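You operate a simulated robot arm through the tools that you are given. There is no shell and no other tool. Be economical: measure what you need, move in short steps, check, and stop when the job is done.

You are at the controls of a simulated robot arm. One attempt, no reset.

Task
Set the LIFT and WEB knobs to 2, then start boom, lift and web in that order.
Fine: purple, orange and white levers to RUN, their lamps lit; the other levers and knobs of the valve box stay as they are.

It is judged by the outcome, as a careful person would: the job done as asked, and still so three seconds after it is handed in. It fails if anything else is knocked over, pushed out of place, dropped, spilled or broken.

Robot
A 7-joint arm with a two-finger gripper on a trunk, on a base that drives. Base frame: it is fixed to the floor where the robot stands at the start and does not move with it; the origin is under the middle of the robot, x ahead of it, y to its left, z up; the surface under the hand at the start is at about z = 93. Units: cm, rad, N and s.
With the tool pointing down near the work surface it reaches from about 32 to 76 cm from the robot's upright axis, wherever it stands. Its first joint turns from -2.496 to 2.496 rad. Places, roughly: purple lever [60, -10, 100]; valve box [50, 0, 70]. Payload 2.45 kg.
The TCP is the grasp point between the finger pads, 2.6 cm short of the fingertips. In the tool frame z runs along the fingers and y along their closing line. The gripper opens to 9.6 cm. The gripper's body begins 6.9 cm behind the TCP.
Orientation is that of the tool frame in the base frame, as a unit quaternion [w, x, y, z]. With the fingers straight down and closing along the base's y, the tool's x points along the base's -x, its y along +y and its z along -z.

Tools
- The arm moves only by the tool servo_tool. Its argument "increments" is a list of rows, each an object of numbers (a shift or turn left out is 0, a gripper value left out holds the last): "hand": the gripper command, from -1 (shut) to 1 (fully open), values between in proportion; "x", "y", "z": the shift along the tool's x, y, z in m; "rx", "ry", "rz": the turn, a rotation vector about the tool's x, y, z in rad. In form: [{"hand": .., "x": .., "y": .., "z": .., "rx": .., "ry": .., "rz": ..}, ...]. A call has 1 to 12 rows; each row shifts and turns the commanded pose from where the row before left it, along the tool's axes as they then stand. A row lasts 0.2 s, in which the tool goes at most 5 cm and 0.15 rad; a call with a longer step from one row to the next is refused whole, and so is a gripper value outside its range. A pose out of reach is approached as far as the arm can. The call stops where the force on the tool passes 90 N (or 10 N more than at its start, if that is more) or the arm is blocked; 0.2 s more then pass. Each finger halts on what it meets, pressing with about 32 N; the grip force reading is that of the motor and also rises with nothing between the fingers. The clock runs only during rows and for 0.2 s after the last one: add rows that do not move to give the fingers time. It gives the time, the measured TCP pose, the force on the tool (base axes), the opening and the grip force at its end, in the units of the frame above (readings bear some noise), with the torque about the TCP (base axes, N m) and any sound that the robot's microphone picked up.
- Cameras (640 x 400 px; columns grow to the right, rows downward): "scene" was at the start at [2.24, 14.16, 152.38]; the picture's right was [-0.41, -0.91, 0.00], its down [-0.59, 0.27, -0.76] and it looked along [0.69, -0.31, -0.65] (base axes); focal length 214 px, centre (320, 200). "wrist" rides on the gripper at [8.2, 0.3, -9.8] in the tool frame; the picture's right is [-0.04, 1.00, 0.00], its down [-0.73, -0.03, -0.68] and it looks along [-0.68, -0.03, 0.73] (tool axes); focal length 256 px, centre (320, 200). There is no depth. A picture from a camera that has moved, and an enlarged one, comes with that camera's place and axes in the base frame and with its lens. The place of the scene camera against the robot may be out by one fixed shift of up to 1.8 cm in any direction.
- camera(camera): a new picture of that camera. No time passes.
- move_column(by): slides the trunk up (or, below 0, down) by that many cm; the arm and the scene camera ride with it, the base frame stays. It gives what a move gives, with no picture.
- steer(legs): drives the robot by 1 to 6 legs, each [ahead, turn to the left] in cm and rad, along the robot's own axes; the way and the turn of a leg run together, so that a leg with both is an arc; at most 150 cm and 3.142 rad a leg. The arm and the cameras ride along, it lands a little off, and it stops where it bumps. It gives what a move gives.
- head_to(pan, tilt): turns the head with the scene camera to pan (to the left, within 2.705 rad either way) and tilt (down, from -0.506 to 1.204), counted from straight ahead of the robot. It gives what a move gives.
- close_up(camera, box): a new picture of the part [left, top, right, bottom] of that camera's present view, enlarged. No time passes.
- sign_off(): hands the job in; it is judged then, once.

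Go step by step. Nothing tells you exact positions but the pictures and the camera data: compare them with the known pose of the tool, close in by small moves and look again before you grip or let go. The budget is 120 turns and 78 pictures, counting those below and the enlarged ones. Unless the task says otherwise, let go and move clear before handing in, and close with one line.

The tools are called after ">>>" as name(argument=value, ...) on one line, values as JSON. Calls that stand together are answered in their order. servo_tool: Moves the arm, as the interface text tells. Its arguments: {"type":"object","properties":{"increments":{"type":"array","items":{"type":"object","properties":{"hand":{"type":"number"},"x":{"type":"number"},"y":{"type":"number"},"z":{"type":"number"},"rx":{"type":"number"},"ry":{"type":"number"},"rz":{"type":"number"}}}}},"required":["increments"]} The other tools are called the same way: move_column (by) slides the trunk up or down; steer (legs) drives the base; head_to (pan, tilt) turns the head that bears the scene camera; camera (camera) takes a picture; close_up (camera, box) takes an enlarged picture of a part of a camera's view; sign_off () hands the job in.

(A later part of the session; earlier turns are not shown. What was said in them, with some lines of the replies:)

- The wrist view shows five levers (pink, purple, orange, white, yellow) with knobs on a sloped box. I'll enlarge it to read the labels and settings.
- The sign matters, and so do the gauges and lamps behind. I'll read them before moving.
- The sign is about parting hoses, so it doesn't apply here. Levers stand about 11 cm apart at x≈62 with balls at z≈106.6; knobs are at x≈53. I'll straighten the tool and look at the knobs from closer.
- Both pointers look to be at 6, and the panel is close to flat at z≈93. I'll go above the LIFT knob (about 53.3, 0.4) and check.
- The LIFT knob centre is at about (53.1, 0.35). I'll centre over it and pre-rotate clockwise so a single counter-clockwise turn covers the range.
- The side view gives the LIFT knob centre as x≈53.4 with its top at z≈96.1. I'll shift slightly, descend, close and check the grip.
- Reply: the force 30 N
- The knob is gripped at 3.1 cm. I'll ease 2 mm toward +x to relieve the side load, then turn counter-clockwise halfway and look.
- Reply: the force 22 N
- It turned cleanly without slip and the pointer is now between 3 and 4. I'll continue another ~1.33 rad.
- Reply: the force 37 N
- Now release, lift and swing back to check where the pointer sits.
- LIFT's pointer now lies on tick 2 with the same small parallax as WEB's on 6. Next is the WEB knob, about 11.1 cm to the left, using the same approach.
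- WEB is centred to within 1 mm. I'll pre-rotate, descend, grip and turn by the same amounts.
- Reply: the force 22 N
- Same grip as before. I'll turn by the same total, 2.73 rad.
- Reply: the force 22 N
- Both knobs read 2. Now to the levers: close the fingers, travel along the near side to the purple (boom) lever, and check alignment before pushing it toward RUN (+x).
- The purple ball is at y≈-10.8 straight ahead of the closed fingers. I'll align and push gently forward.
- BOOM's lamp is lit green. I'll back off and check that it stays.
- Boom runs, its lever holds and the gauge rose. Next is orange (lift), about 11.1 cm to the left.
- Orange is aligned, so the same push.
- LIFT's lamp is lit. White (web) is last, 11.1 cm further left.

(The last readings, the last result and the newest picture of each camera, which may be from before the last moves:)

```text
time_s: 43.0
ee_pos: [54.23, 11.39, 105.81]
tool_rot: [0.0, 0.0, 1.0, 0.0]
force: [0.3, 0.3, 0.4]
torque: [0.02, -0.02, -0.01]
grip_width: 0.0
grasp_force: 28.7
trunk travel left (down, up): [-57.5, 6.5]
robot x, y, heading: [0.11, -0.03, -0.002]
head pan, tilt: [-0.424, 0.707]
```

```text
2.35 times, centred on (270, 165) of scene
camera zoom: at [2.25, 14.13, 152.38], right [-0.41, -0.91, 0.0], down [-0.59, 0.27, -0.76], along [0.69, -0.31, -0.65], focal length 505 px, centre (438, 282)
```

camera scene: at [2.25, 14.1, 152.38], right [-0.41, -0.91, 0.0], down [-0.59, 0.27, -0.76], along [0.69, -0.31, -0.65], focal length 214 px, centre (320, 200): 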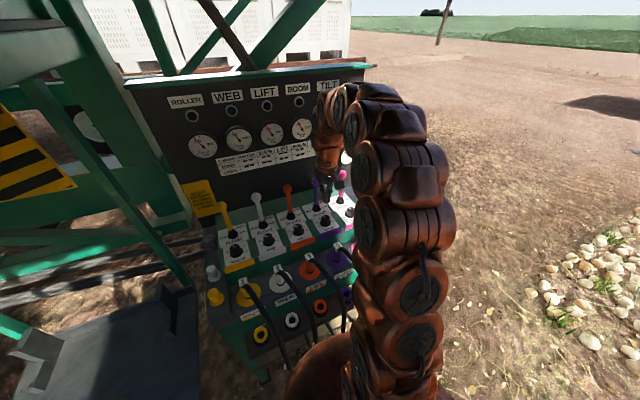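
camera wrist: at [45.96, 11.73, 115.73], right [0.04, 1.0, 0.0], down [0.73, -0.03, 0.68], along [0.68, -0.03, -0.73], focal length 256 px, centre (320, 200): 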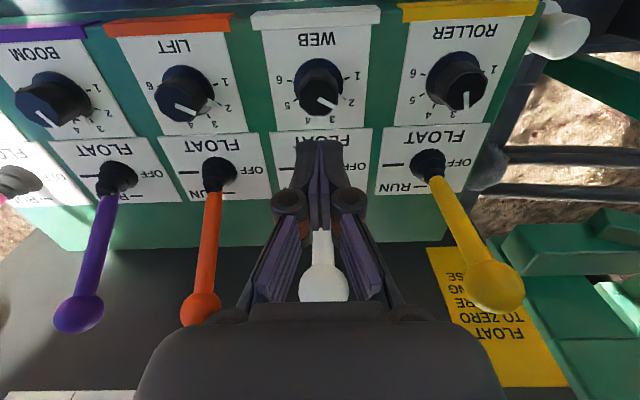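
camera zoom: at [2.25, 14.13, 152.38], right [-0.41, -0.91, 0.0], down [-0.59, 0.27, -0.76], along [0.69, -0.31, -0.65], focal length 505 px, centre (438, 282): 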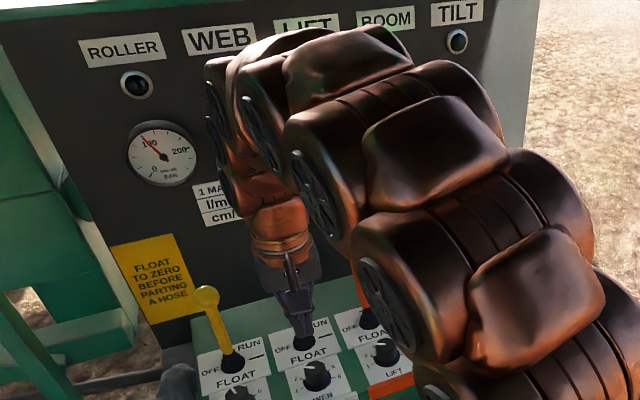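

White is aligned. I'll push, back off, and rise clear for a final check.

>>> servo_tool(increments=[{"x": -0.02}, {"x": -0.02}, {"x": -0.018}, {"x": -0.012}, {"x": -0.01}, {"x": -0.01}, {"x": -0.01}, {}, {"x": 0.03}, {"x": 0.03}, {"x": 0.04}, {}])

>>> servo_tool(increments=[{"x": 0.03, "z": -0.01}, {"x": 0.03, "z": -0.02}, {"y": -0.05, "z": -0.02}, {"y": -0.05}, {"y": -0.05}, {"y": -0.05}, {"y": -0.05}, {"y": -0.05}, {"y": -0.05}, {}])

>>> camera(camera="wrist")

>>> close_up(camera="scene", box=[160, 80, 380, 250])

```text
time_s: 45.6
ee_pos: [54.25, 11.68, 105.91]
tool_rot: [0.001, 0.0, 1.0, 0.0]
force: [0.0, 0.1, 0.1]
torque: [0.01, 0.03, 0.01]
grip_width: 0.03
grasp_force: 28.6
trunk travel left (down, up): [-57.5, 6.5]
robot x, y, heading: [0.24, -0.16, 0.003]
head pan, tilt: [-0.424, 0.707]
```

```text
refused: row 3 steps farther than a row can; nothing moved
```

```text
36 pictures are left
camera wrist: at [45.99, 11.78, 115.81], right [0.04, 1.0, 0.0], down [0.73, -0.03, 0.68], along [0.68, -0.03, -0.73], focal length 256 px, centre (320, 200)
```

wrist: 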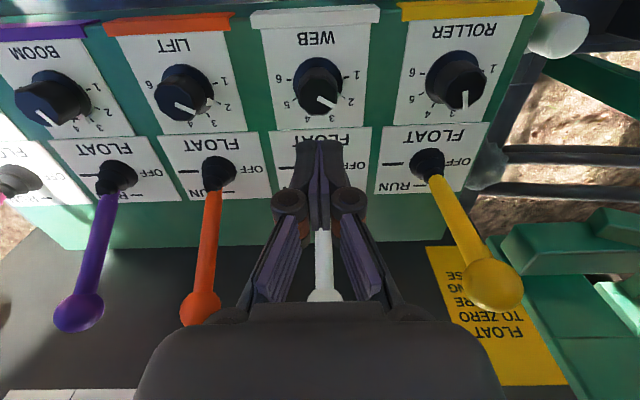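

```text
2.35 times, centred on (270, 165) of scene
camera zoom: at [2.23, 14.12, 152.38], right [-0.41, -0.91, 0.0], down [-0.59, 0.27, -0.76], along [0.69, -0.31, -0.65], focal length 505 px, centre (438, 282)
```

zoom: 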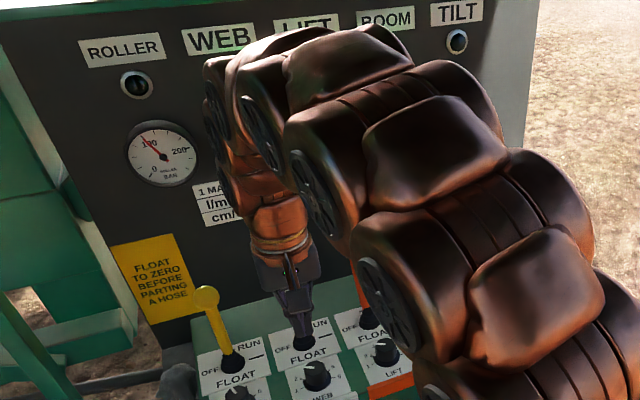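

The white lever moved forward and stayed. I'll move the arm off to the right in smaller steps to see the lamps.

>>> servo_tool(increments=[{"x": 0.03, "z": -0.01}, {"x": 0.03, "z": -0.02}, {"z": -0.04}, {"y": -0.045}, {"y": -0.045}, {"y": -0.045}, {"y": -0.045}, {"y": -0.045}, {"y": -0.045}, {"y": -0.045}, {}])

>>> camera(camera="wrist")

>>> close_up(camera="scene", box=[160, 80, 380, 250])

```text
time_s: 48.0
ee_pos: [48.25, -20.17, 113.01]
tool_rot: [0.0, 0.0, 1.0, 0.0]
force: [0.1, -0.4, -1.1]
torque: [-0.02, 0.01, -0.02]
grip_width: 0.0
grasp_force: 28.3
trunk travel left (down, up): [-57.5, 6.5]
robot x, y, heading: [-0.16, -0.06, 0.001]
head pan, tilt: [-0.424, 0.707]
```

```text
34 pictures are left
camera wrist: at [40.04, -19.86, 122.97], right [0.04, 1.0, 0.0], down [0.73, -0.03, 0.68], along [0.68, -0.03, -0.73], focal length 256 px, centre (320, 200)
```

wrist: 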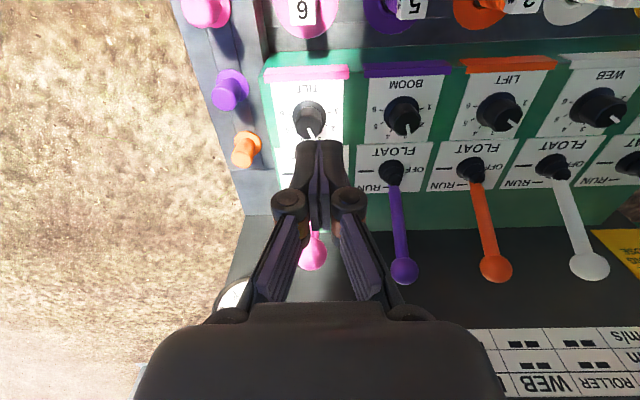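

```text
2.35 times, centred on (270, 165) of scene
camera zoom: at [2.24, 14.08, 152.38], right [-0.41, -0.91, 0.0], down [-0.59, 0.27, -0.76], along [0.69, -0.31, -0.65], focal length 505 px, centre (438, 282)
```

zoom: 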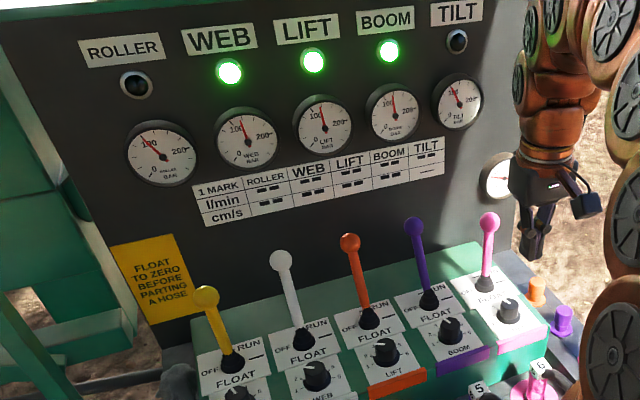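

All three lamps are lit. One last close look at the knobs.

>>> close_up(camera="scene", box=[215, 195, 365, 280])

```text
4.27 times, centred on (290, 238) of scene
camera zoom: at [2.24, 14.08, 152.38], right [-0.41, -0.91, 0.0], down [-0.59, 0.27, -0.76], along [0.69, -0.31, -0.65], focal length 915 px, centre (448, 40)
```

zoom: 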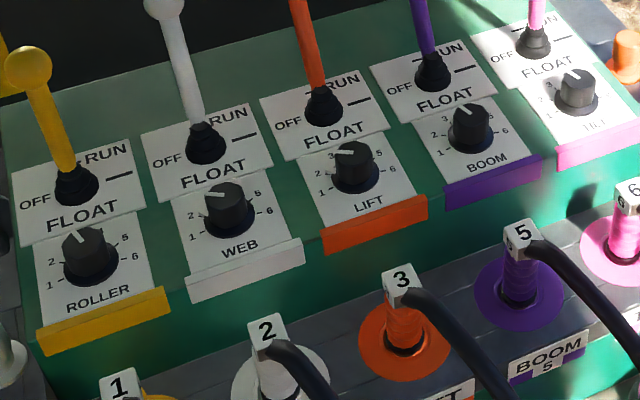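

LIFT and WEB both point at 2, the other knobs and levers are unchanged, and the gripper is clear, so I'm handing in.

>>> sign_off()

```text
The job is handed in.
```

I set the LIFT and WEB knobs to 2, then started boom, lift and web in that order; all three lamps are lit, and the other levers and knobs look unchanged.
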